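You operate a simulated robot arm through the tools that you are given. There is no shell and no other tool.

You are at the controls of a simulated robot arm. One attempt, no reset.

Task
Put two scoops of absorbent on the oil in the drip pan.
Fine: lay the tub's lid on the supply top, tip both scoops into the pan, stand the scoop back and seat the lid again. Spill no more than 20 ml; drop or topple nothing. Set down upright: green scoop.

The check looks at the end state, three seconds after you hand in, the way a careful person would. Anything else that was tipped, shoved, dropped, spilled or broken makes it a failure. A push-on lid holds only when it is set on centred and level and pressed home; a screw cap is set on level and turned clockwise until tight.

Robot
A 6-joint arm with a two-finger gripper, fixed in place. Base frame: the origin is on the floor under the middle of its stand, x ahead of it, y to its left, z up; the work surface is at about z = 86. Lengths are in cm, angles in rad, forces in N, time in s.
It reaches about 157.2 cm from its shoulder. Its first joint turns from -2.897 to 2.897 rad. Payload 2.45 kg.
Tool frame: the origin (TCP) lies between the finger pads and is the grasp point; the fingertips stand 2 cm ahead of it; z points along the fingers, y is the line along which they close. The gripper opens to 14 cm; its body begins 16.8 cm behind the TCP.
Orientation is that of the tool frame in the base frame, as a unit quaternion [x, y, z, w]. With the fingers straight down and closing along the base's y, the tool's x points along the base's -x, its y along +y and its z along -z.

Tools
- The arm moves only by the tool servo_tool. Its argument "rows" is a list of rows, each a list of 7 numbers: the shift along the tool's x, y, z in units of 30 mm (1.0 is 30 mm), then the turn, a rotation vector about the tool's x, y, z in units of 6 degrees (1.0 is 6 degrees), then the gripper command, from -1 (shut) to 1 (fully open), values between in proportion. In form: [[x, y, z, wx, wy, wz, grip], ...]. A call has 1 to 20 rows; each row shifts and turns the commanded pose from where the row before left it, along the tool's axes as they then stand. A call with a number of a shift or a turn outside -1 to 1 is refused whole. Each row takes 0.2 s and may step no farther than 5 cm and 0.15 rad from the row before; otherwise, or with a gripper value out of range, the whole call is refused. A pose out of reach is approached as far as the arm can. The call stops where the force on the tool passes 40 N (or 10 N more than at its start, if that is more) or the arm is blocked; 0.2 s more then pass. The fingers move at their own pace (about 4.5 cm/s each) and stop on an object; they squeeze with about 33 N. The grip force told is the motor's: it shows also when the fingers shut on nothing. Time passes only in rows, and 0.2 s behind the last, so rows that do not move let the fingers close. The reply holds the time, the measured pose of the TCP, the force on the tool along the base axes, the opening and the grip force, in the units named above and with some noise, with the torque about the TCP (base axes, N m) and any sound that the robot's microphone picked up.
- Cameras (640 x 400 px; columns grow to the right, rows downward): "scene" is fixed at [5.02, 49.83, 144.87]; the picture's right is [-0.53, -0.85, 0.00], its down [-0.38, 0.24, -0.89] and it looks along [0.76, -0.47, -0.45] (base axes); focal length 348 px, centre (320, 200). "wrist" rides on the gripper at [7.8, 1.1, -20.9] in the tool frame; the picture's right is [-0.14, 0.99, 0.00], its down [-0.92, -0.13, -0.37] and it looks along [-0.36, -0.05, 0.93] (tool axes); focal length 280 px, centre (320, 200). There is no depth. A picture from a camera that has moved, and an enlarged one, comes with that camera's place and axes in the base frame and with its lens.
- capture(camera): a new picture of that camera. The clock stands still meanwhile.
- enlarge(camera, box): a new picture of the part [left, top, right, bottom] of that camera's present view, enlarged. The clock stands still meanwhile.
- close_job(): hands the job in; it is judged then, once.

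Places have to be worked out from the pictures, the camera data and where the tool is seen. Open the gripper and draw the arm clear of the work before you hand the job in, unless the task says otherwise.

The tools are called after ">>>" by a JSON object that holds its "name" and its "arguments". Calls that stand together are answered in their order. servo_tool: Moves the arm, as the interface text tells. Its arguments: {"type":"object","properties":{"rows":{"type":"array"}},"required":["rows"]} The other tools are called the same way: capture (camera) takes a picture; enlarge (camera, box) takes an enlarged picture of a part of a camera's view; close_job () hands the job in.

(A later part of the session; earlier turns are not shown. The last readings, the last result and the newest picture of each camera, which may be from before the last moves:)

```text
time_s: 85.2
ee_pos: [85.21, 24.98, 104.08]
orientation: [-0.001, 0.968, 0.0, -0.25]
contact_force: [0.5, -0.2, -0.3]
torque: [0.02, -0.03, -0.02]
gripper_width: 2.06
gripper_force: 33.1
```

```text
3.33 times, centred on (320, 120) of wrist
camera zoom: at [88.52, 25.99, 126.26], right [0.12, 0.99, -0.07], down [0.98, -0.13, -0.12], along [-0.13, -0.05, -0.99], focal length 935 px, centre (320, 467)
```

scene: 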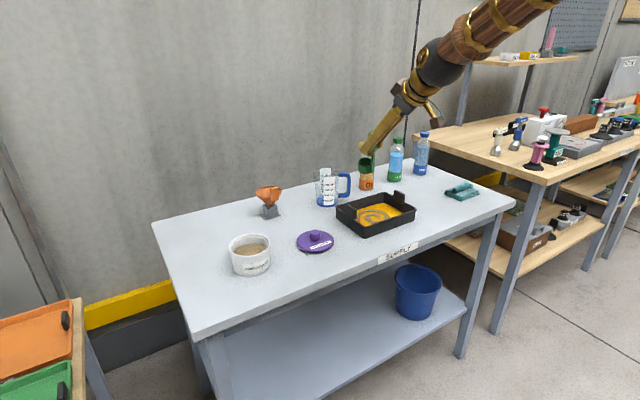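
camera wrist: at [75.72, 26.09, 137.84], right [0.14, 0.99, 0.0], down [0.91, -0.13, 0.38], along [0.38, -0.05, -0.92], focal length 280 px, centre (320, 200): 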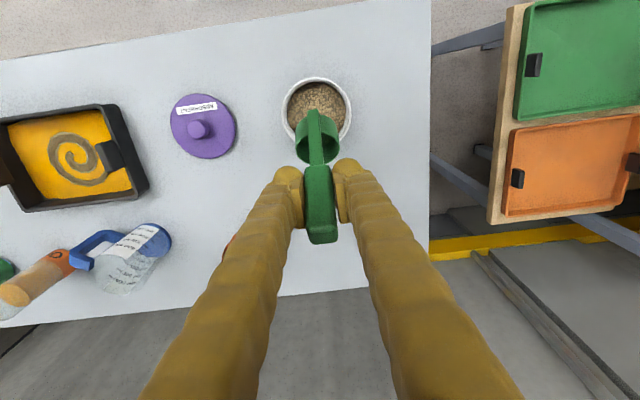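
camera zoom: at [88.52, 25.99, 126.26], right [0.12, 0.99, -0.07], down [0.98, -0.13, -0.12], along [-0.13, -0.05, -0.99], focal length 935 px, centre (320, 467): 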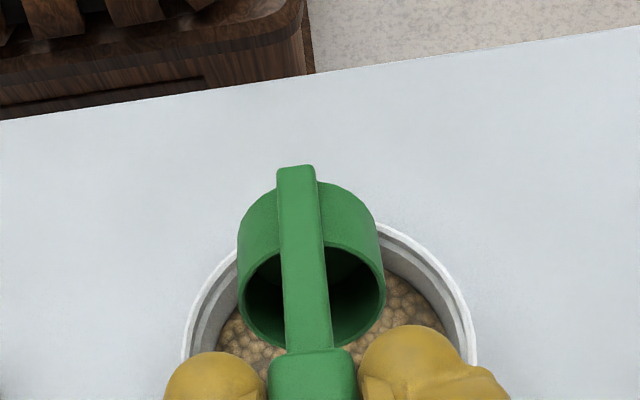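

The cup is aligned over the back of the tub and clear of the rim. I'll plunge to lip depth.

>>> {"name": "servo_tool", "arguments": {"rows": [[-0.24, 0.01, 0.393, 0, 0, 0, -1], [-0.24, 0.01, 0.393, 0, 0, 0, -1], [-0.24, 0.01, 0.393, 0, 0, 0, -1], [-0.24, 0, 0.393, 0, 0, 0, -1], [-0.24, 0, 0.393, 0, 0, 0, -1], [0, 0, 0, 0, 0, 0, -1]]}}

>>> {"name": "enlarge", "arguments": {"camera": "scene", "box": [200, 180, 300, 285]}}

>>> {"name": "enlarge", "arguments": {"camera": "wrist", "box": [260, 60, 380, 180]}}

```text
time_s: 86.6
ee_pos: [85.56, 25.03, 97.23]
orientation: [-0.001, 0.968, 0.0, -0.251]
contact_force: [0.3, -0.4, -0.4]
torque: [0.04, -0.05, 0.0]
gripper_width: 2.08
gripper_force: 33.2
```

```text
3.81 times, centred on (250, 232) of scene
camera zoom: at [5.02, 49.83, 144.87], right [-0.53, -0.85, 0.0], down [-0.38, 0.24, -0.89], along [0.76, -0.47, -0.45], focal length 1324 px, centre (587, 76)
```

zoom: 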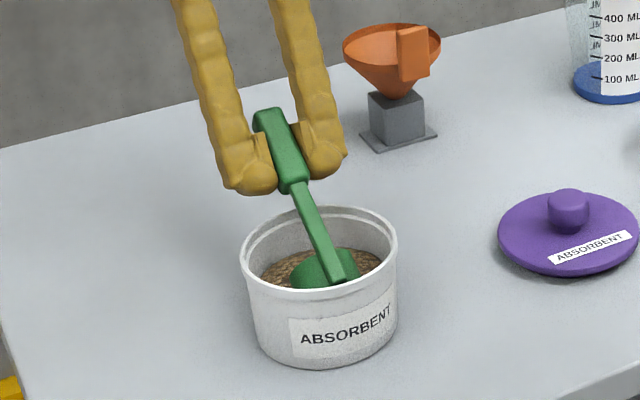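

```text
3.33 times, centred on (320, 120) of wrist
camera zoom: at [88.95, 26.19, 119.3], right [0.12, 0.99, -0.07], down [0.98, -0.13, -0.12], along [-0.13, -0.05, -0.99], focal length 935 px, centre (320, 467)
```

zoom: 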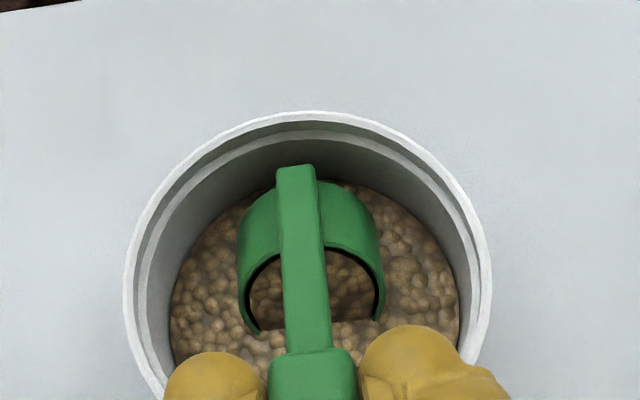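

The lip is well under the surface with no change in grip. I'll do the first half of the sweep (60°→30°) and check the scoop hasn't shifted.

>>> {"name": "servo_tool", "arguments": {"rows": [[0.168, 0, -0.09, 0, -1, 0, -1], [0.166, 0, -0.118, 0, -1, 0, -1], [0.197, 0, -0.086, 0, -1, 0, -1], [0.236, 0, -0.063, 0, -1, 0, -1], [0.268, 0, -0.043, 0, -1, 0, -1]]}}

>>> {"name": "enlarge", "arguments": {"camera": "wrist", "box": [260, 60, 380, 180]}}

>>> {"name": "enlarge", "arguments": {"camera": "scene", "box": [200, 180, 300, 285]}}

```text
time_s: 87.8
ee_pos: [83.18, 25.15, 99.04]
orientation: [0.0, 1.0, 0.001, 0.009]
contact_force: [0.4, 0.1, -1.6]
torque: [-0.01, 0.0, 0.03]
gripper_width: 2.08
gripper_force: 33.2
```

```text
3.33 times, centred on (320, 120) of wrist
camera zoom: at [74.99, 26.23, 119.84], right [0.14, 0.99, 0.0], down [0.91, -0.13, 0.38], along [0.38, -0.05, -0.92], focal length 935 px, centre (320, 467)
```

zoom: 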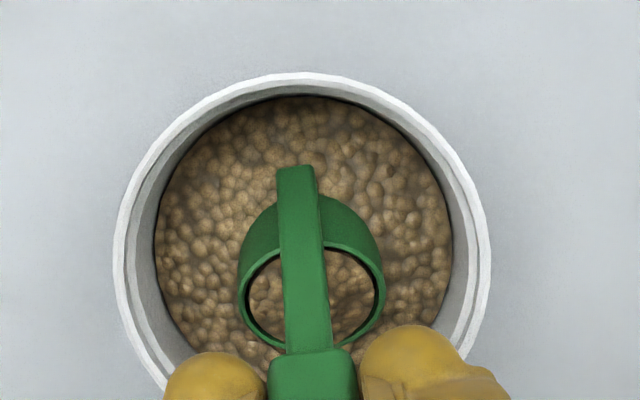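

```text
3.81 times, centred on (250, 232) of scene
camera zoom: at [5.02, 49.83, 144.87], right [-0.53, -0.85, 0.0], down [-0.38, 0.24, -0.89], along [0.76, -0.47, -0.45], focal length 1324 px, centre (587, 76)
```

zoom: 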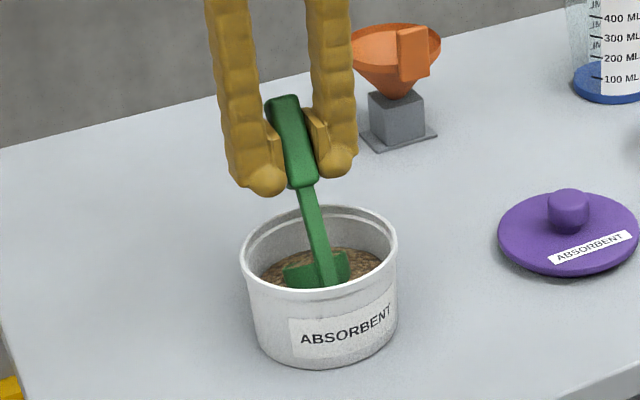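

The grip is unchanged and the cup is full of granules at 30° lean. I'll finish bringing it upright in the second half of the sweep.

>>> {"name": "servo_tool", "arguments": {"rows": [[0.313, 0, -0.015, 0, -1, 0, -1], [0.354, 0, -0.017, 0, -1, 0, -1], [0.396, 0, -0.019, 0, -1, 0, -1], [0, 0, 0, 0, 0, 0, -1]]}}

>>> {"name": "enlarge", "arguments": {"camera": "wrist", "box": [260, 60, 380, 180]}}

```text
time_s: 88.8
ee_pos: [80.11, 25.25, 98.83]
orientation: [0.0, 0.986, 0.001, 0.165]
contact_force: [0.2, 0.0, -0.3]
torque: [-0.01, 0.0, -0.02]
gripper_width: 2.03
gripper_force: 32.8
```

```text
3.33 times, centred on (320, 120) of wrist
camera zoom: at [65.82, 26.26, 116.1], right [0.13, 0.99, 0.05], down [0.75, -0.13, 0.65], along [0.65, -0.05, -0.76], focal length 935 px, centre (320, 467)
```

zoom: 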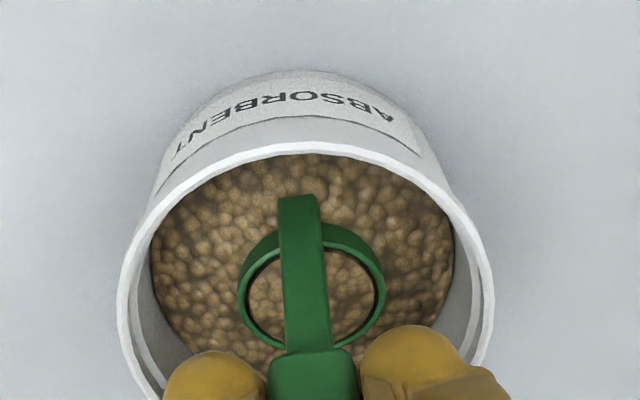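

There's no slip and the rim sits where it should. I'll complete the last two steps to upright.

>>> {"name": "servo_tool", "arguments": {"rows": [[0.404, 0, -0.023, 0, -1, 0, -1], [0.404, 0, -0.041, 0, -1, 0, -1], [0, 0, 0, 0, 0, 0, -1]]}}

>>> {"name": "enlarge", "arguments": {"camera": "wrist", "box": [260, 60, 380, 180]}}

>>> {"name": "enlarge", "arguments": {"camera": "scene", "box": [200, 180, 300, 285]}}

```text
time_s: 89.6
ee_pos: [77.71, 25.09, 98.1]
orientation: [0.0, 0.963, 0.001, 0.268]
contact_force: [-0.4, -0.7, -0.7]
torque: [0.02, 0.0, 0.0]
gripper_width: 2.05
gripper_force: 32.3
```

```text
3.33 times, centred on (320, 120) of wrist
camera zoom: at [60.19, 26.21, 112.13], right [0.12, 0.99, 0.07], down [0.6, -0.13, 0.79], along [0.79, -0.05, -0.61], focal length 935 px, centre (320, 467)
```

zoom: 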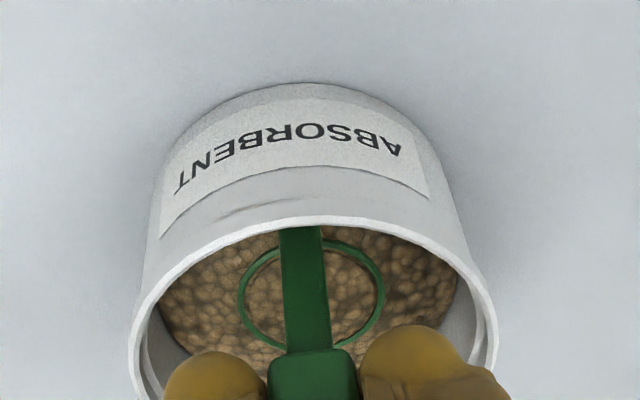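

```text
3.81 times, centred on (250, 232) of scene
camera zoom: at [5.02, 49.83, 144.87], right [-0.53, -0.85, 0.0], down [-0.38, 0.24, -0.89], along [0.76, -0.47, -0.45], focal length 1324 px, centre (587, 76)
```

zoom: 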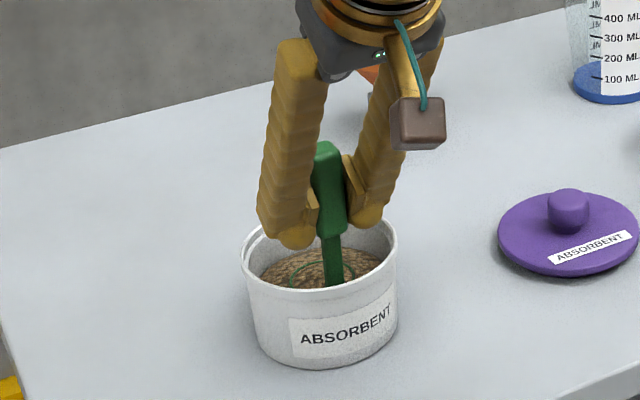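

The rim is flush with the granule surface, so the cup is full, and the grip is unchanged. I'll lift straight up gently.

>>> {"name": "servo_tool", "arguments": {"rows": [[-0.052, 0, -0.086, 0, 0, 0, -1], [-0.086, 0, -0.143, 0, 0, 0, -1], [-0.137, 0, -0.229, 0, 0, 0, -1], [-0.206, 0, -0.343, 0, 0, 0, -1], [-0.275, 0, -0.457, 0, 0, 0, -1], [-0.275, 0, -0.457, 0, 0, 0, -1], [-0.275, 0, -0.457, 0, 0, 0, -1], [-0.275, 0, -0.457, 0, 0, 0, -1], [-0.275, 0, -0.457, 0, 0, 0, -1], [-0.24, 0, -0.4, 0, 0, 0, -1], [-0.172, 0, -0.286, 0, 0, 0, -1], [-0.103, 0, -0.171, 0, 0, 0, -1], [0, 0, 0, 0, 0, 0, -1]]}}

>>> {"name": "enlarge", "arguments": {"camera": "wrist", "box": [260, 60, 380, 180]}}

>>> {"name": "enlarge", "arguments": {"camera": "scene", "box": [190, 150, 310, 290]}}

```text
time_s: 92.4
ee_pos: [77.71, 25.28, 112.06]
orientation: [0.0, 0.964, 0.001, 0.267]
contact_force: [0.3, 0.2, -0.6]
torque: [0.02, 0.02, -0.01]
gripper_width: 2.05
gripper_force: 33.2
```

```text
3.33 times, centred on (320, 120) of wrist
camera zoom: at [60.18, 26.26, 125.98], right [0.12, 0.99, 0.07], down [0.6, -0.13, 0.79], along [0.79, -0.05, -0.61], focal length 935 px, centre (320, 467)
```

zoom: 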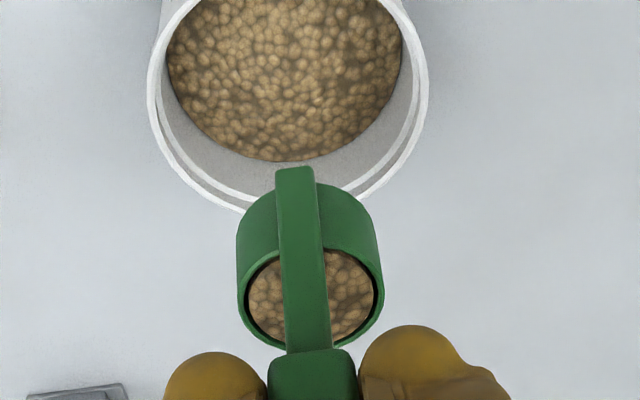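

```text
2.86 times, centred on (250, 220) of scene
camera zoom: at [5.02, 49.83, 144.87], right [-0.53, -0.85, 0.0], down [-0.38, 0.24, -0.89], along [0.76, -0.47, -0.45], focal length 993 px, centre (520, 143)
```

zoom: 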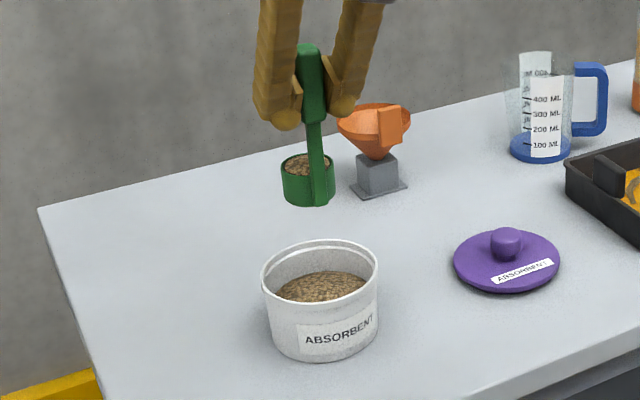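

The second scoop is full, upright and clean. I'll carry it smoothly to above the pan (TCP ≈ 79.1, -14, 110.5).

>>> {"name": "servo_tool", "arguments": {"rows": [[-0.007, -0.3, 0.033, 0, 0, 0, -1], [-0.007, -0.6, 0.033, 0, 0, 0, -1], [-0.007, -0.74, 0.033, 0, 0, 0, -1], [-0.007, -0.74, 0.033, 0, 0, 0, -1], [-0.007, -0.74, 0.033, 0, 0, 0, -1], [-0.007, -0.74, 0.033, 0, 0, 0, -1], [-0.007, -0.74, 0.033, 0, 0, 0, -1], [-0.007, -0.74, 0.033, 0, 0, 0, -1], [-0.007, -0.74, 0.033, 0, 0, 0, -1], [-0.007, -0.74, 0.033, 0, 0, 0, -1], [-0.007, -0.74, 0.033, 0, 0, 0, -1], [-0.007, -0.74, 0.033, 0, 0, 0, -1], [-0.007, -0.74, 0.033, 0, 0, 0, -1], [-0.007, -0.74, 0.033, 0, 0, 0, -1], [-0.007, -0.74, 0.033, 0, 0, 0, -1], [-0.007, -0.74, 0.033, 0, 0, 0, -1], [-0.007, -0.74, 0.033, 0, 0, 0, -1], [-0.007, -0.6, 0.033, 0, 0, 0, -1], [-0.007, -0.3, 0.033, 0, 0, 0, -1], [-0.007, -0.17, 0.033, 0, 0, 0, -1]]}}

>>> {"name": "enlarge", "arguments": {"camera": "wrist", "box": [260, 60, 380, 180]}}

>>> {"name": "enlarge", "arguments": {"camera": "scene", "box": [330, 110, 450, 240]}}

```text
time_s: 96.6
ee_pos: [79.21, -14.16, 110.39]
orientation: [-0.001, 0.964, 0.001, 0.267]
contact_force: [-0.3, 0.2, -0.5]
torque: [0.02, -0.02, 0.01]
gripper_width: 2.09
gripper_force: 33.3
```

```text
3.33 times, centred on (320, 120) of wrist
camera zoom: at [61.61, -13.08, 124.34], right [0.12, 0.99, 0.07], down [0.6, -0.13, 0.79], along [0.79, -0.05, -0.61], focal length 935 px, centre (320, 467)
```

zoom: 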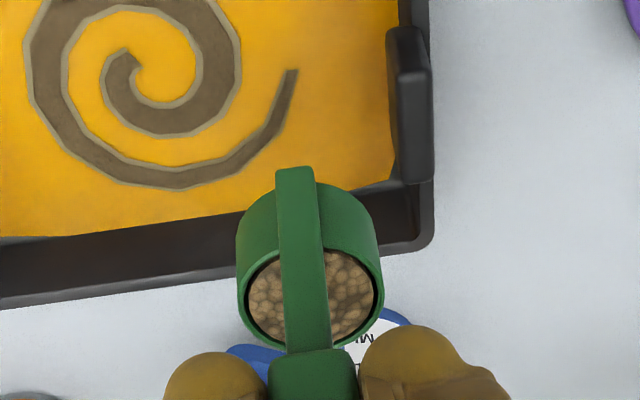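

```text
3.08 times, centred on (390, 175) of scene
camera zoom: at [5.02, 49.83, 144.87], right [-0.53, -0.85, 0.0], down [-0.38, 0.24, -0.89], along [0.76, -0.47, -0.45], focal length 1070 px, centre (105, 277)
```

zoom: 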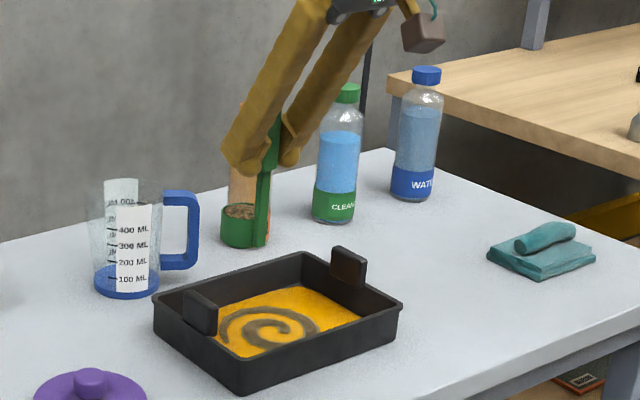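

The scoop is full, centred over the pan at y≈-14, and will swing to about y≈-21. I'll start tipping slowly at 4.5° per row, to about -45° first, to make sure the wrist follows.

>>> {"name": "servo_tool", "arguments": {"rows": [[0, 0, 0, 0.643, 0, -0.386, -1], [0, 0, 0, 0.643, 0, -0.386, -1], [0, 0, 0, 0.643, 0, -0.386, -1], [0, 0, 0, 0.643, 0, -0.386, -1], [0, 0, 0, 0.643, 0, -0.386, -1], [0, 0, 0, 0.643, 0, -0.386, -1], [0, 0, 0, 0.643, 0, -0.386, -1], [0, 0, 0, 0.643, 0, -0.386, -1], [0, 0, 0, 0.643, 0, -0.386, -1], [0, 0, 0, 0.643, 0, -0.386, -1]]}}

>>> {"name": "capture", "arguments": {"camera": "wrist"}}

```text
time_s: 98.8
ee_pos: [79.01, -14.11, 110.35]
orientation: [-0.103, 0.89, -0.369, 0.247]
contact_force: [1.1, 0.0, -1.1]
torque: [0.06, 0.0, -0.03]
gripper_width: 2.08
gripper_force: 32.8
```

```text
taken
camera wrist: at [61.49, -3.5, 119.52], right [0.12, 0.75, -0.65], down [0.6, 0.47, 0.65], along [0.79, -0.47, -0.39], focal length 280 px, centre (320, 200)
```

wrist: 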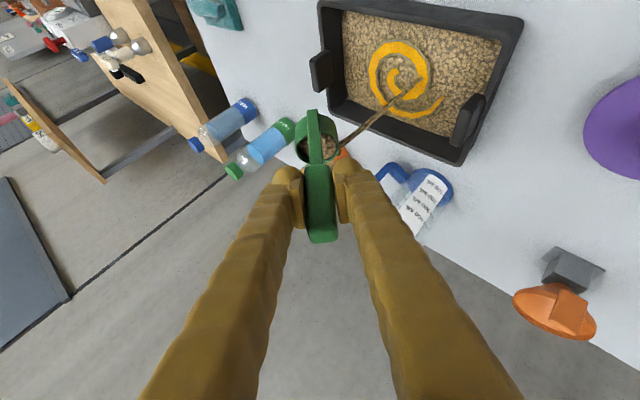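

The arm follows perfectly, and the second scoop is streaming into the pan, which is now mostly covered with granules. I'll continue to -90°.

>>> {"name": "servo_tool", "arguments": {"rows": [[0, 0, 0, 0.643, 0, -0.386, -1], [0, 0, 0, 0.643, 0, -0.386, -1], [0, 0, 0, 0.643, 0, -0.386, -1], [0, 0, 0, 0.643, 0, -0.386, -1], [0, 0, 0, 0.643, 0, -0.386, -1], [0, 0, 0, 0.643, 0, -0.386, -1], [0, 0, 0, 0.643, 0, -0.386, -1], [0, 0, 0, 0.643, 0, -0.386, -1], [0, 0, 0, 0.643, 0, -0.386, -1], [0, 0, 0, 0.643, 0, -0.386, -1], [0, 0, 0, 0, 0, 0, -1], [0, 0, 0, 0, 0, 0, -1], [0, 0, 0, 0, 0, 0, -1]]}}

>>> {"name": "capture", "arguments": {"camera": "wrist"}}

>>> {"name": "enlarge", "arguments": {"camera": "wrist", "box": [280, 90, 380, 190]}}

>>> {"name": "capture", "arguments": {"camera": "scene"}}

```text
time_s: 101.6
ee_pos: [78.98, -14.04, 110.3]
orientation: [0.189, -0.681, 0.682, -0.189]
contact_force: [1.0, -0.3, -0.6]
torque: [0.03, -0.04, -0.01]
gripper_width: 2.07
gripper_force: 33.1
```

```text
taken
camera wrist: at [61.53, -0.2, 109.37], right [0.12, 0.07, -0.99], down [0.6, 0.79, 0.13], along [0.79, -0.61, 0.05], focal length 280 px, centre (320, 200)
```

wrist: 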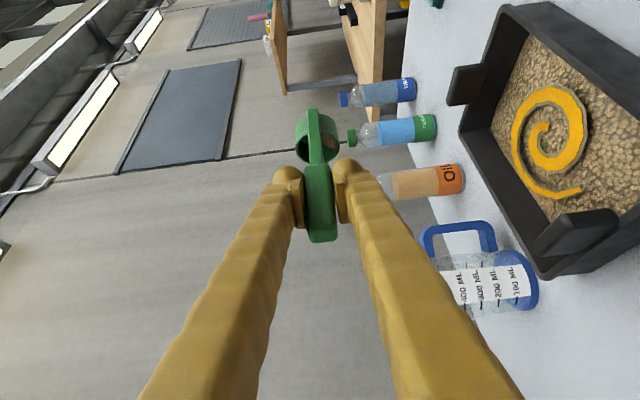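

```text
4.00 times, centred on (330, 140) of wrist
camera zoom: at [61.53, -0.2, 109.37], right [0.12, 0.07, -0.99], down [0.6, 0.79, 0.13], along [0.79, -0.61, 0.05], focal length 1122 px, centre (280, 440)
```

zoom: 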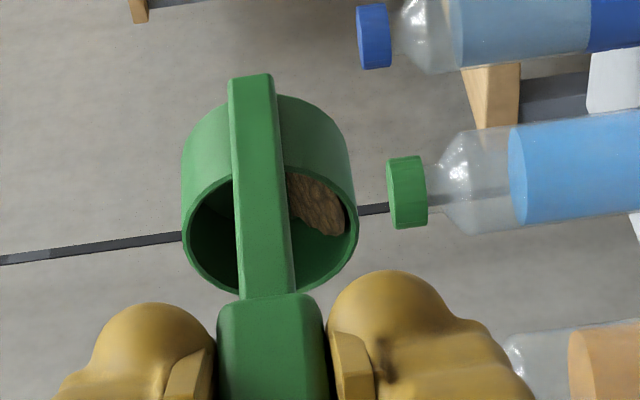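

```text
taken
```

scene: 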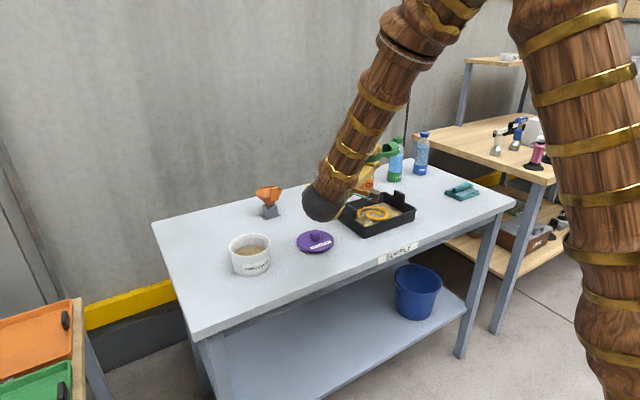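

The roll is exactly -90° with a small remainder left in the cup. I'll roll another 40° while rising about 4.5 cm to keep the wrist clear of the table.

>>> {"name": "servo_tool", "arguments": {"rows": [[0, -0.167, 0, 0.643, 0, -0.386, -1], [0.007, -0.166, 0.011, 0.643, 0, -0.386, -1], [0.013, -0.165, 0.022, 0.643, 0, -0.386, -1], [0.02, -0.162, 0.033, 0.643, 0, -0.386, -1], [0.027, -0.158, 0.044, 0.643, 0, -0.386, -1], [0.033, -0.154, 0.054, 0.643, 0, -0.386, -1], [0.039, -0.148, 0.065, 0.643, 0, -0.386, -1], [0.045, -0.142, 0.074, 0.643, 0, -0.386, -1], [0.051, -0.135, 0.084, 0.643, 0, -0.386, -1], [0, 0, 0, 0, 0, 0, -1], [0, 0, 0, 0, 0, 0, -1], [0, 0, 0, 0, 0, 0, -1], [0, 0, 0, 0, 0, 0, -1]]}}

>>> {"name": "capture", "arguments": {"camera": "wrist"}}

>>> {"name": "enlarge", "arguments": {"camera": "wrist", "box": [280, 90, 380, 190]}}

>>> {"name": "capture", "arguments": {"camera": "scene"}}

```text
time_s: 104.4
ee_pos: [79.15, -13.97, 114.9]
orientation: [0.246, -0.405, 0.874, -0.111]
contact_force: [-0.1, 0.1, 0.4]
torque: [0.03, 0.0, 0.04]
gripper_width: 2.08
gripper_force: 33.3
```

```text
taken
camera wrist: at [61.49, -4.14, 105.29], right [0.11, -0.59, -0.8], down [0.6, 0.69, -0.42], along [0.79, -0.43, 0.43], focal length 280 px, centre (320, 200)
```

wrist: 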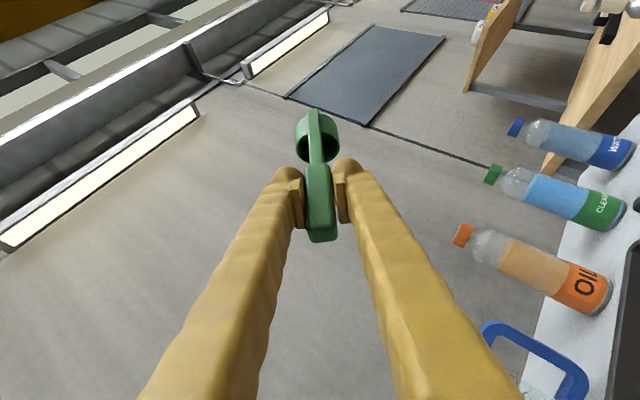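

```text
4.00 times, centred on (330, 140) of wrist
camera zoom: at [61.49, -4.14, 105.29], right [0.11, -0.59, -0.8], down [0.6, 0.69, -0.42], along [0.79, -0.43, 0.43], focal length 1122 px, centre (280, 440)
```

zoom: 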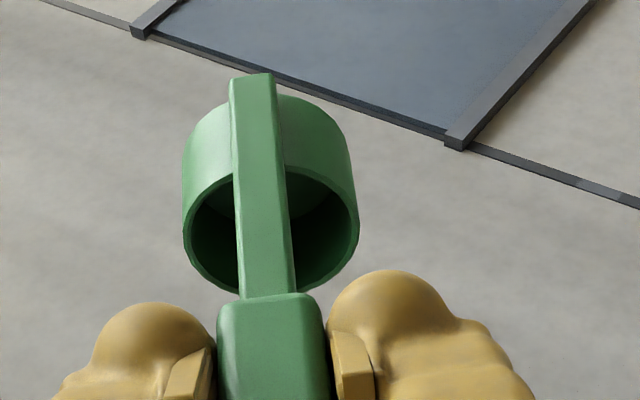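

```text
taken
```

scene: 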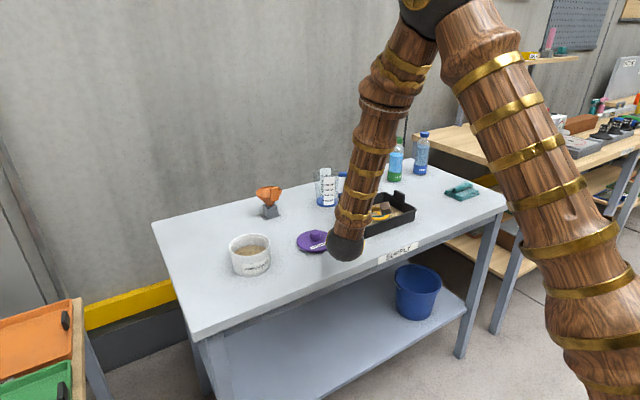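

The scoop is empty. I'll un-roll it back to upright at this height.

>>> {"name": "servo_tool", "arguments": {"rows": [[0, 0, 0, -0.931, 0, 0.559, -1], [0, 0, 0, -0.931, 0, 0.559, -1], [0, 0, 0, -0.931, 0, 0.559, -1], [0, 0, 0, -0.931, 0, 0.559, -1], [0, 0, 0, -0.931, 0, 0.559, -1], [0, 0, 0, -0.931, 0, 0.559, -1], [0, 0, 0, -0.931, 0, 0.559, -1], [0, 0, 0, -0.931, 0, 0.559, -1], [0, 0, 0, -0.931, 0, 0.559, -1], [0, 0, 0, -0.931, 0, 0.559, -1], [0, 0, 0, -0.931, 0, 0.559, -1], [0, 0, 0, -0.931, 0, 0.559, -1], [0, 0, 0, -0.931, 0, 0.559, -1], [0, 0, 0, -0.931, 0, 0.559, -1], [0, 0, 0, -0.931, 0, 0.559, -1], [0, 0, 0, -0.931, 0, 0.559, -1], [0, 0, 0, -0.931, 0, 0.559, -1], [0, 0, 0, -0.931, 0, 0.559, -1], [0, 0, 0, -0.931, 0, 0.559, -1], [0, 0, 0, -0.931, 0, 0.559, -1]]}}

>>> {"name": "capture", "arguments": {"camera": "wrist"}}

>>> {"name": "enlarge", "arguments": {"camera": "scene", "box": [300, 120, 460, 250]}}

```text
time_s: 108.6
ee_pos: [79.01, -14.11, 114.8]
orientation: [-0.001, 0.964, 0.0, 0.267]
contact_force: [0.5, 0.3, 0.2]
torque: [0.0, 0.05, 0.01]
gripper_width: 2.05
gripper_force: 33.1
```

```text
taken
camera wrist: at [61.57, -12.98, 128.86], right [0.12, 0.99, 0.07], down [0.6, -0.13, 0.79], along [0.79, -0.05, -0.61], focal length 280 px, centre (320, 200)
```

wrist: 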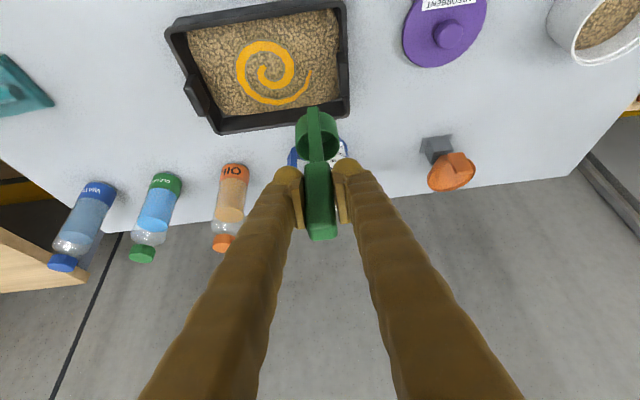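

```text
3.08 times, centred on (380, 185) of scene
camera zoom: at [5.02, 49.83, 144.87], right [-0.53, -0.85, 0.0], down [-0.38, 0.24, -0.89], along [0.76, -0.47, -0.45], focal length 1070 px, centre (135, 246)
```

zoom: 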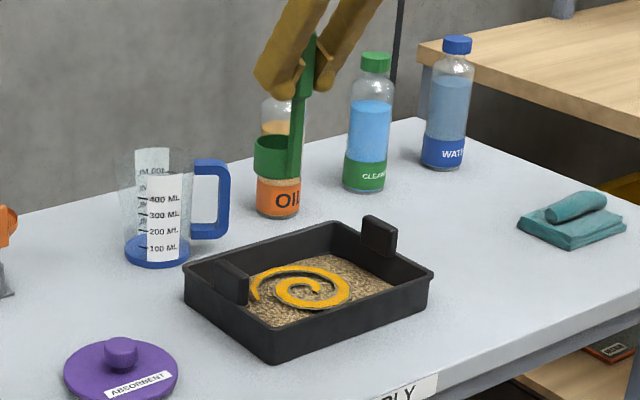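

Both scoops are in the pan and the table around it is clean. Before standing the scoop back I'll check how vertical it hangs now.

>>> {"name": "enlarge", "arguments": {"camera": "scene", "box": [335, 115, 405, 185]}}

>>> {"name": "enlarge", "arguments": {"camera": "wrist", "box": [280, 95, 360, 175]}}

```text
5.71 times, centred on (370, 150) of scene
camera zoom: at [5.02, 49.83, 144.87], right [-0.53, -0.85, 0.0], down [-0.38, 0.24, -0.89], along [0.76, -0.47, -0.45], focal length 1986 px, centre (34, 486)
```

zoom: 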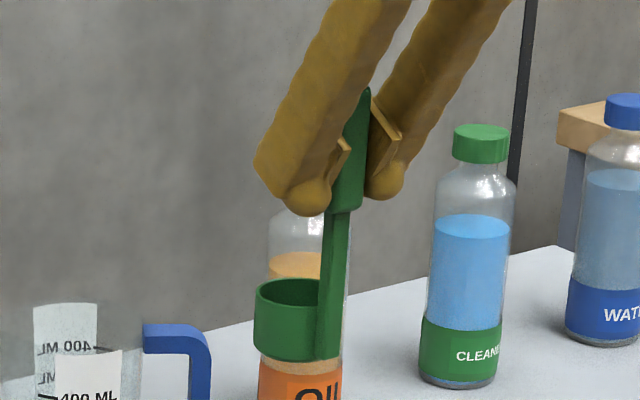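

```text
5.00 times, centred on (320, 135) of wrist
camera zoom: at [61.57, -12.98, 128.86], right [0.12, 0.99, 0.07], down [0.6, -0.13, 0.79], along [0.79, -0.05, -0.61], focal length 1402 px, centre (320, 525)
```

zoom: 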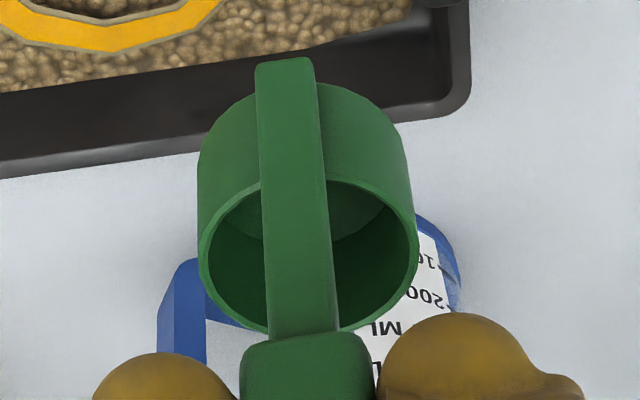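

The scoop has crept back slightly and now leans forward about 2–2.5°. I'll carry it over its original spot, correcting the pitch so it hangs vertical.

>>> {"name": "servo_tool", "arguments": {"rows": [[0.09, 0.5, 0.04, 0, -0.19, 0, -1], [0.09, 0.88, 0.04, 0, -0.19, 0, -1], [0.09, 0.9, 0.04, 0, 0, 0, -1], [0.09, 0.9, 0.04, 0, 0, 0, -1], [0.09, 0.9, 0.04, 0, 0, 0, -1], [0.09, 0.9, 0.04, 0, 0, 0, -1], [0.09, 0.9, 0.04, 0, 0, 0, -1], [0.09, 0.9, 0.04, 0, 0, 0, -1], [0.09, 0.9, 0.04, 0, 0, 0, -1], [0.09, 0.9, 0.04, 0, 0, 0, -1], [0.09, 0.9, 0.04, 0, 0, 0, -1], [0.09, 0.9, 0.04, 0, 0, 0, -1], [0.09, 0.9, 0.04, 0, 0, 0, -1], [0.09, 0.9, 0.04, 0, 0, 0, -1], [0.09, 0.9, 0.04, 0, 0, 0, -1], [0.09, 0.9, 0.04, 0, 0, 0, -1], [0.09, 0.9, 0.04, 0, 0, 0, -1], [0.09, 0.9, 0.04, 0, 0, 0, -1], [0.09, 0.9, 0.04, 0, 0, 0, -1], [0.09, 0.7, 0.04, 0, 0, 0, -1]]}}

>>> {"name": "servo_tool", "arguments": {"rows": [[0, 0, 0, 0, 0, 0, -1]]}}

>>> {"name": "capture", "arguments": {"camera": "scene"}}

>>> {"name": "enlarge", "arguments": {"camera": "scene", "box": [170, 180, 250, 290]}}

>>> {"name": "capture", "arguments": {"camera": "wrist"}}

```text
time_s: 112.8
ee_pos: [75.76, 38.01, 109.74]
orientation: [-0.001, 0.958, -0.001, 0.285]
contact_force: [0.8, 0.6, -0.5]
torque: [-0.02, -0.02, 0.01]
gripper_width: 2.06
gripper_force: 33.5
```

```text
time_s: 113.2
ee_pos: [75.76, 38.04, 109.78]
orientation: [-0.002, 0.959, -0.001, 0.285]
contact_force: [0.7, 0.2, -0.5]
torque: [0.04, -0.02, -0.04]
gripper_width: 2.04
gripper_force: 32.8
```

```text
taken
```

scene: 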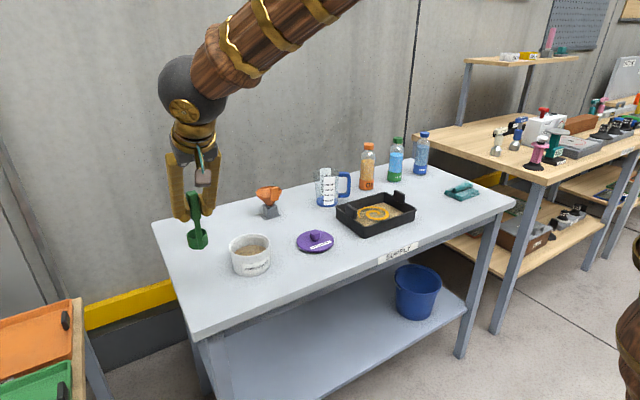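

```text
3.64 times, centred on (210, 235) of scene
camera zoom: at [5.02, 49.83, 144.87], right [-0.53, -0.85, 0.0], down [-0.38, 0.24, -0.89], along [0.76, -0.47, -0.45], focal length 1264 px, centre (720, 73)
```

zoom: 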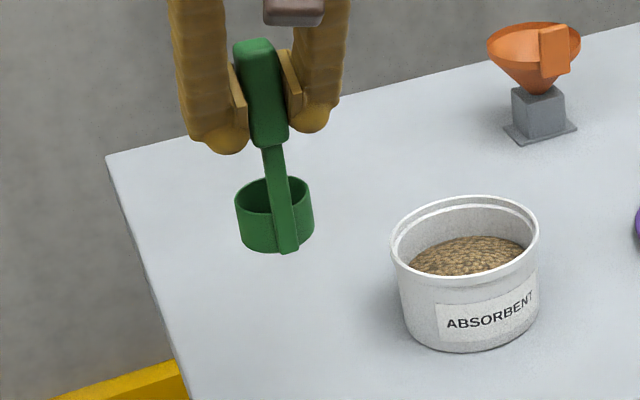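

```text
taken
camera wrist: at [57.79, 39.11, 123.09], right [0.11, 0.99, 0.07], down [0.57, -0.12, 0.81], along [0.81, -0.05, -0.58], focal length 280 px, centre (320, 200)
```

wrist: 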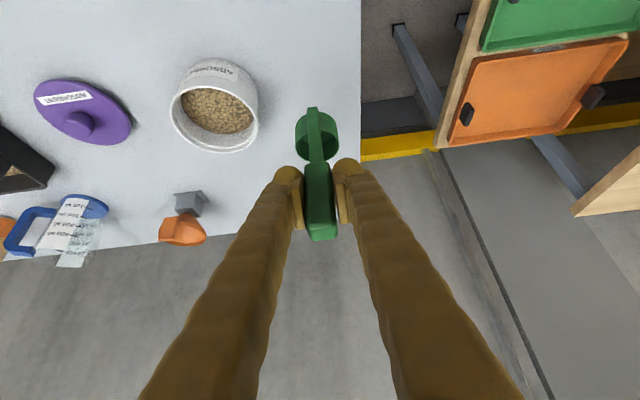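

The scoop is over its original spot at pitch -33°. I'll zoom in further to judge verticality precisely before lowering.

>>> {"name": "enlarge", "arguments": {"camera": "scene", "box": [175, 185, 225, 255]}}

>>> {"name": "enlarge", "arguments": {"camera": "wrist", "box": [285, 95, 355, 175]}}

```text
5.71 times, centred on (200, 220) of scene
camera zoom: at [5.02, 49.83, 144.87], right [-0.53, -0.85, 0.0], down [-0.38, 0.24, -0.89], along [0.76, -0.47, -0.45], focal length 1986 px, centre (1006, 86)
```

zoom: 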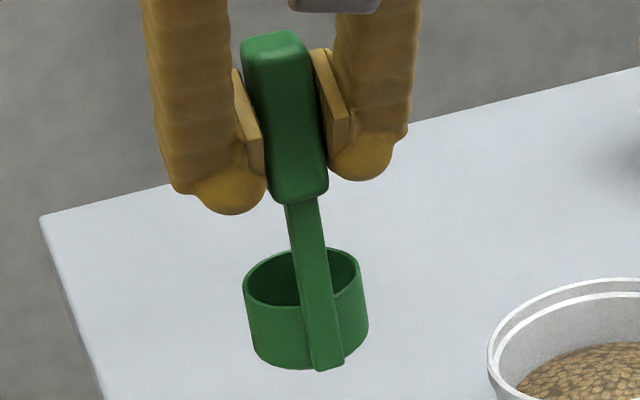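

```text
5.00 times, centred on (320, 135) of wrist
camera zoom: at [57.79, 39.11, 123.09], right [0.11, 0.99, 0.07], down [0.57, -0.12, 0.81], along [0.81, -0.05, -0.58], focal length 1402 px, centre (320, 525)
```

zoom: 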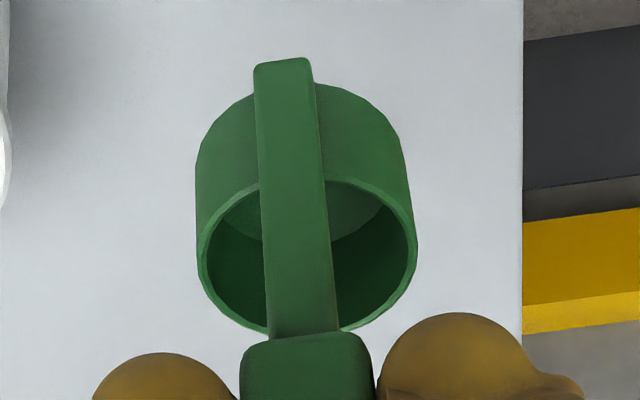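

The strip's slope matches the original standing scoop to within about half a degree, so it's vertical. The bottom is near z≈98.9, so it should touch down at TCP z≈96.9. I'll lower to about 1 cm above the table.

>>> {"name": "servo_tool", "arguments": {"rows": [[0.2, 0, 0.28, 0, 0, 0, -1], [0.36, 0, 0.53, 0, 0, 0, -1], [0.36, 0, 0.53, 0, 0, 0, -1], [0.36, 0, 0.53, 0, 0, 0, -1], [0.36, 0, 0.53, 0, 0, 0, -1], [0.33, 0, 0.5, 0, 0, 0, -1], [0.18, 0, 0.25, 0, 0, 0, -1], [0.07, 0, 0.1, 0, 0, 0, -1], [0, 0, 0, 0, 0, 0, -1]]}}

>>> {"name": "enlarge", "arguments": {"camera": "scene", "box": [170, 220, 250, 300]}}

>>> {"name": "capture", "arguments": {"camera": "wrist"}}

```text
time_s: 115.2
ee_pos: [75.46, 38.11, 98.05]
orientation: [-0.001, 0.959, -0.001, 0.285]
contact_force: [0.2, -0.4, -0.9]
torque: [0.01, 0.01, 0.0]
gripper_width: 2.05
gripper_force: 32.6
```

```text
5.00 times, centred on (210, 260) of scene
camera zoom: at [5.02, 49.83, 144.87], right [-0.53, -0.85, 0.0], down [-0.38, 0.24, -0.89], along [0.76, -0.47, -0.45], focal length 1738 px, centre (870, -100)
```

zoom: 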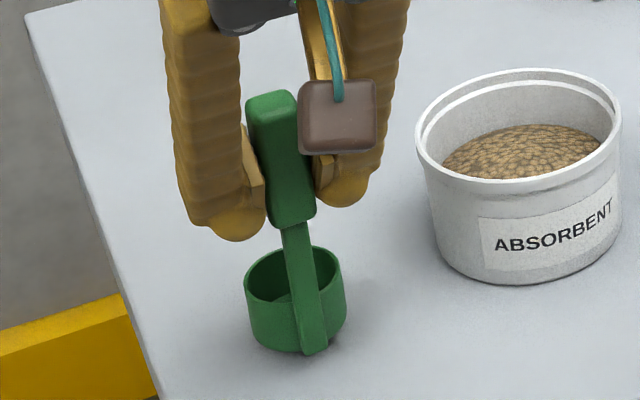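

```text
taken
camera wrist: at [57.47, 39.19, 111.26], right [0.11, 0.99, 0.07], down [0.57, -0.12, 0.81], along [0.81, -0.05, -0.58], focal length 280 px, centre (320, 200)
```

wrist: 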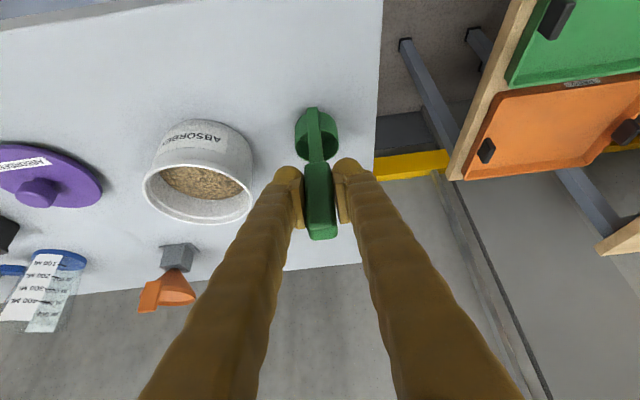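

The cup is about 1 cm above the table with its shadow just below. I'll lower in 1.5 mm steps.

>>> {"name": "servo_tool", "arguments": {"rows": [[0.027, 0, 0.042, 0, 0, 0, -1], [0.027, 0, 0.042, 0, 0, 0, -1], [0.027, 0, 0.042, 0, 0, 0, -1], [0.027, 0, 0.042, 0, 0, 0, -1], [0, 0, 0, 0, 0, 0, -1]]}}

```text
time_s: 116.4
ee_pos: [75.51, 37.98, 97.26]
orientation: [-0.001, 0.959, -0.001, 0.284]
contact_force: [0.1, 0.2, -1.7]
torque: [-0.03, -0.01, -0.03]
gripper_width: 2.07
gripper_force: 33.7
```

No contact yet, so I'll continue down in 1 mm steps.

>>> {"name": "servo_tool", "arguments": {"rows": [[0.018, 0, 0.028, 0, 0, 0, -1], [0.018, 0, 0.028, 0, 0, 0, -1], [0.018, 0, 0.028, 0, 0, 0, -1], [0, 0, 0, 0, 0, 0, -1]]}}

```text
time_s: 117.4
ee_pos: [75.54, 37.97, 97.15]
orientation: [-0.002, 0.958, 0.0, 0.287]
contact_force: [-0.8, 0.6, 30.1]
torque: [0.02, -0.14, -0.01]
gripper_width: 2.05
gripper_force: 33.4
```

Touchdown: 30 N upward at z≈97.15. I'll back off about 1.5 mm to relieve the load and look before releasing.

>>> {"name": "servo_tool", "arguments": {"rows": [[-0.018, 0, -0.028, 0, 0, 0, -1], [-0.012, 0, -0.018, 0, 0, 0, -1], [0, 0, 0, 0, 0, 0, -1]]}}

>>> {"name": "enlarge", "arguments": {"camera": "scene", "box": [170, 220, 250, 300]}}

>>> {"name": "enlarge", "arguments": {"camera": "wrist", "box": [285, 95, 355, 175]}}

```text
time_s: 118.2
ee_pos: [75.48, 38.08, 97.13]
orientation: [-0.001, 0.959, -0.003, 0.284]
contact_force: [1.3, 1.0, 6.9]
torque: [-0.01, -0.16, 0.0]
gripper_width: 2.06
gripper_force: 33.0
```

```text
5.00 times, centred on (210, 260) of scene
camera zoom: at [5.02, 49.83, 144.87], right [-0.53, -0.85, 0.0], down [-0.38, 0.24, -0.89], along [0.76, -0.47, -0.45], focal length 1738 px, centre (870, -100)
```

zoom: 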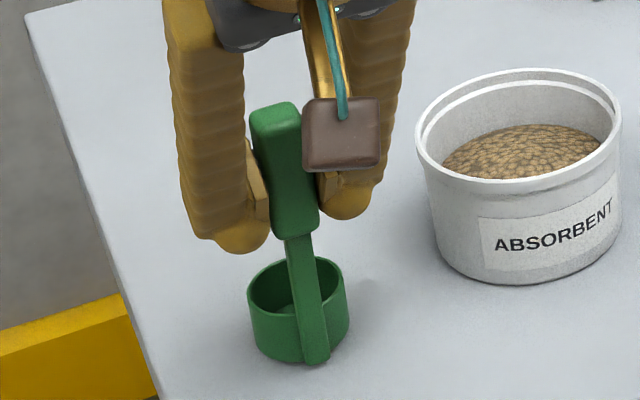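

```text
5.00 times, centred on (320, 135) of wrist
camera zoom: at [57.55, 39.14, 110.49], right [0.11, 0.99, 0.07], down [0.57, -0.12, 0.81], along [0.81, -0.05, -0.58], focal length 1402 px, centre (320, 525)
```

zoom: 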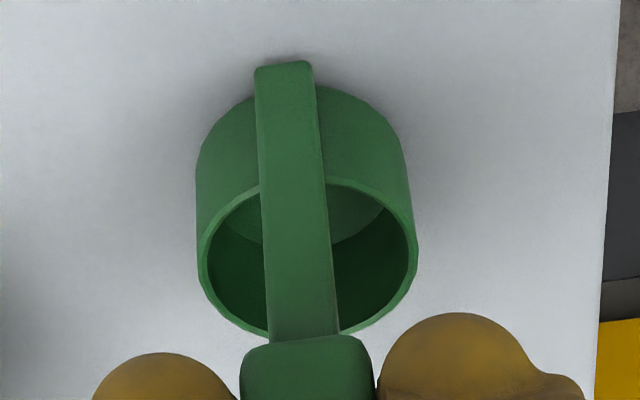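

The contact torque corresponds to a force acting at the cup's centre, so the cup sits flat. I'll relieve the last bit of load and open the fingers gradually.

>>> {"name": "servo_tool", "arguments": {"rows": [[-0.009, 0, -0.014, 0, 0, 0, -1], [0, 0, 0, 0, 0, 0, -0.75], [0, 0, 0, 0, 0, 0, -0.65], [0, 0, 0, 0, 0, 0, -0.55], [0, 0, 0, 0, 0, 0, -0.4], [0, 0, 0, 0, 0, 0, -0.2], [0, 0, 0, 0, 0, 0, -0.2], [0, 0, 0, 0, 0, 0, -0.2]]}}

>>> {"name": "enlarge", "arguments": {"camera": "scene", "box": [170, 220, 250, 300]}}

>>> {"name": "capture", "arguments": {"camera": "wrist"}}

```text
time_s: 120.0
ee_pos: [75.56, 38.08, 97.38]
orientation: [-0.001, 0.959, -0.001, 0.285]
contact_force: [0.0, -0.3, 0.1]
torque: [-0.02, 0.0, -0.02]
gripper_width: 5.6
gripper_force: 0.0
```

```text
5.00 times, centred on (210, 260) of scene
camera zoom: at [5.02, 49.83, 144.87], right [-0.53, -0.85, 0.0], down [-0.38, 0.24, -0.89], along [0.76, -0.47, -0.45], focal length 1738 px, centre (870, -100)
```

zoom: 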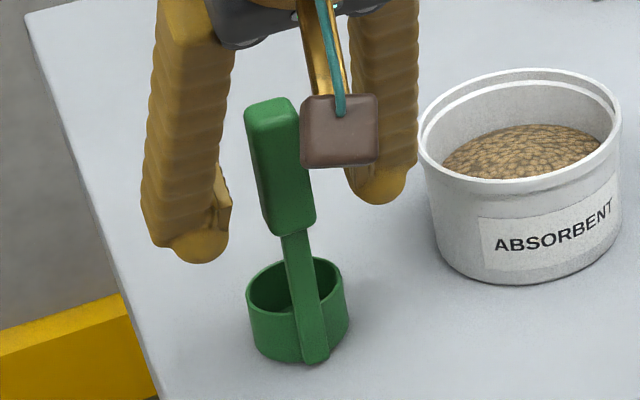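

```text
taken
camera wrist: at [57.58, 39.19, 110.61], right [0.11, 0.99, 0.07], down [0.57, -0.12, 0.81], along [0.81, -0.05, -0.58], focal length 280 px, centre (320, 200)
```

wrist: 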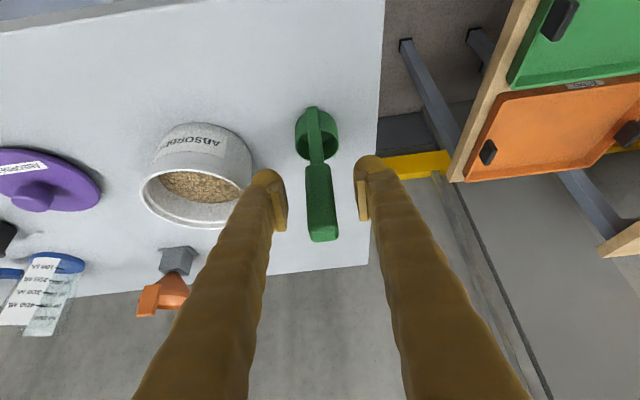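

The scoop stands upright on its own and the fingers are clear on both sides. I'll retreat back along the tool axis, then rotate to straight down.

>>> {"name": "servo_tool", "arguments": {"rows": [[0, 0, -0.3, 0, 0, 0, -0.2], [0, 0, -0.6, 0, 0, 0, -0.2], [0, 0, -0.8, 0, 0, 0, -0.2], [0, 0, -0.8, 0, 0, 0, -0.2], [0, 0, -0.8, 0, 0, 0, -0.2], [0, 0, -0.8, 0, 0, 0, -0.2], [0, 0, -0.6, 0, 0, 0, -0.2], [0, 0, 0, 0, 0.92, 0, -0.2], [0, 0, 0, 0, 0.92, 0, -0.2], [0, 0, 0, 0, 0.92, 0, -0.2], [0, 0, 0, 0, 0.92, 0, -0.2], [0, 0, 0, 0, 0.92, 0, -0.2], [0, 0, 0, 0, 0.92, 0, -0.2], [0, 0, 0, 0, 0, 0, -0.1]]}}

>>> {"name": "capture", "arguments": {"camera": "scene"}}

>>> {"name": "enlarge", "arguments": {"camera": "scene", "box": [180, 220, 280, 300]}}

>>> {"name": "capture", "arguments": {"camera": "wrist"}}

```text
time_s: 123.0
ee_pos: [67.71, 37.95, 109.05]
orientation: [0.0, 1.0, -0.002, 0.0]
contact_force: [0.4, -0.6, -0.6]
torque: [-0.04, -0.01, 0.02]
gripper_width: 6.29
gripper_force: 0.1
```

```text
taken
```

scene: 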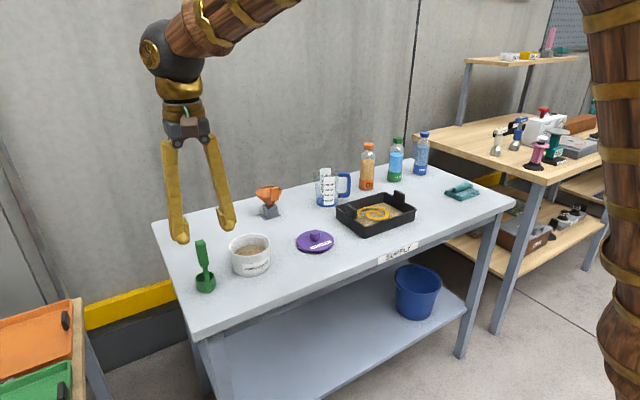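

```text
5.00 times, centred on (230, 260) of scene
camera zoom: at [5.02, 49.83, 144.87], right [-0.53, -0.85, 0.0], down [-0.38, 0.24, -0.89], along [0.76, -0.47, -0.45], focal length 1738 px, centre (770, -100)
```

zoom: 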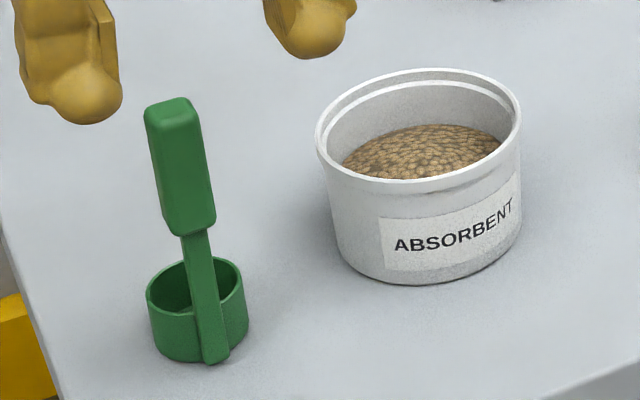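

```text
taken
camera wrist: at [59.94, 39.19, 130.05], right [0.14, 0.99, 0.0], down [0.92, -0.13, 0.37], along [0.36, -0.05, -0.93], focal length 280 px, centre (320, 200)
```

wrist: 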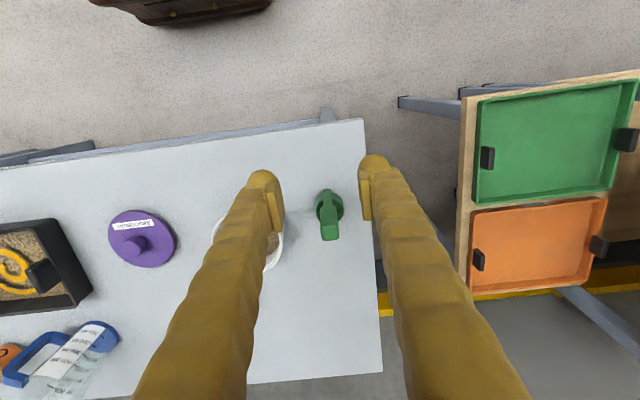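

The scoop stands in its original place, upright, and the area around the tub is clean. I'll go to above the lid at (79.7, 4.95).

>>> {"name": "servo_tool", "arguments": {"rows": [[-0.15, -0.45, -0.2, 0, 0, 0, -0.1], [-0.285, -0.81, -0.2, 0, 0, 0, -0.1], [-0.29, -0.82, 0, 0, 0, 0, -0.1], [-0.29, -0.82, 0, 0, 0, 0, -0.1], [-0.29, -0.82, 0, 0, 0, 0, -0.1], [-0.29, -0.82, 0, 0, 0, 0, -0.1], [-0.29, -0.82, 0, 0, 0, 0, -0.1], [-0.29, -0.82, 0, 0, 0, 0, -0.1], [-0.29, -0.82, 0, 0, 0, 0, -0.1], [-0.29, -0.82, 0, 0, 0, 0, -0.1], [-0.29, -0.82, 0, 0, 0, 0, -0.1], [-0.29, -0.82, 0, 0, 0, 0, -0.1], [-0.29, -0.82, 0, 0, 0, 0, -0.1], [-0.365, -0.74, 0, 0, 0, 0, -0.1], [0, 0, 0.8, 0, 0, 0, -0.1], [0, 0, 0.9, 0, 0, 0, -0.1], [0, 0, 0.9, 0, 0, 0, -0.1], [0, 0, 0.7, 0, 0, 0, -0.1], [0, 0, 0, 0, 0, 0, -0.1]]}}

>>> {"name": "capture", "arguments": {"camera": "wrist"}}

>>> {"name": "enlarge", "arguments": {"camera": "wrist", "box": [255, 110, 385, 240]}}

```text
time_s: 127.0
ee_pos: [79.9, 5.08, 100.44]
orientation: [-0.001, 1.0, -0.001, 0.0]
contact_force: [-0.8, -0.3, 0.7]
torque: [0.01, 0.01, 0.01]
gripper_width: 6.32
gripper_force: 0.0
```

```text
taken
camera wrist: at [72.09, 6.17, 121.43], right [0.14, 0.99, 0.0], down [0.92, -0.13, 0.37], along [0.37, -0.05, -0.93], focal length 280 px, centre (320, 200)
```

wrist: 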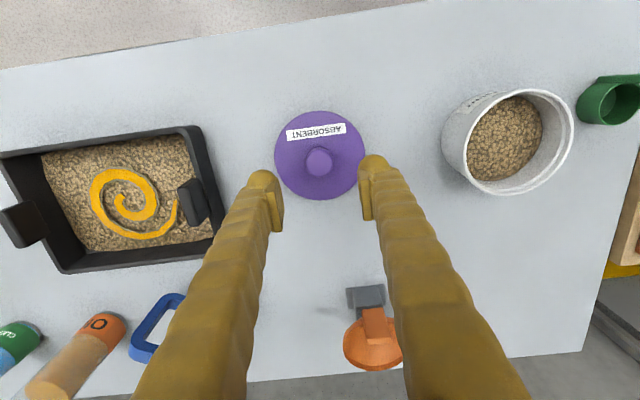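

```text
3.08 times, centred on (320, 175) of wrist
camera zoom: at [72.09, 6.17, 121.43], right [0.14, 0.99, 0.0], down [0.92, -0.13, 0.37], along [0.37, -0.05, -0.93], focal length 863 px, centre (320, 277)
```

zoom: 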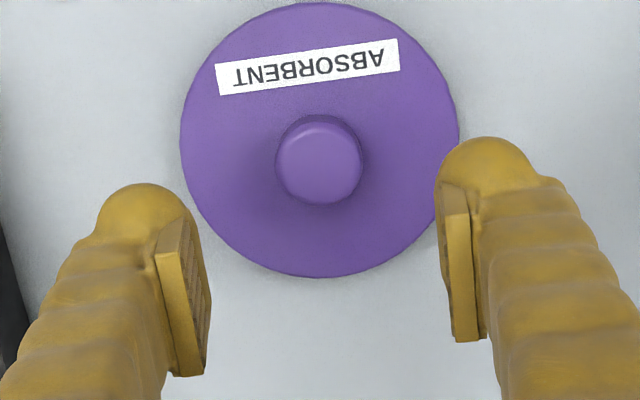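

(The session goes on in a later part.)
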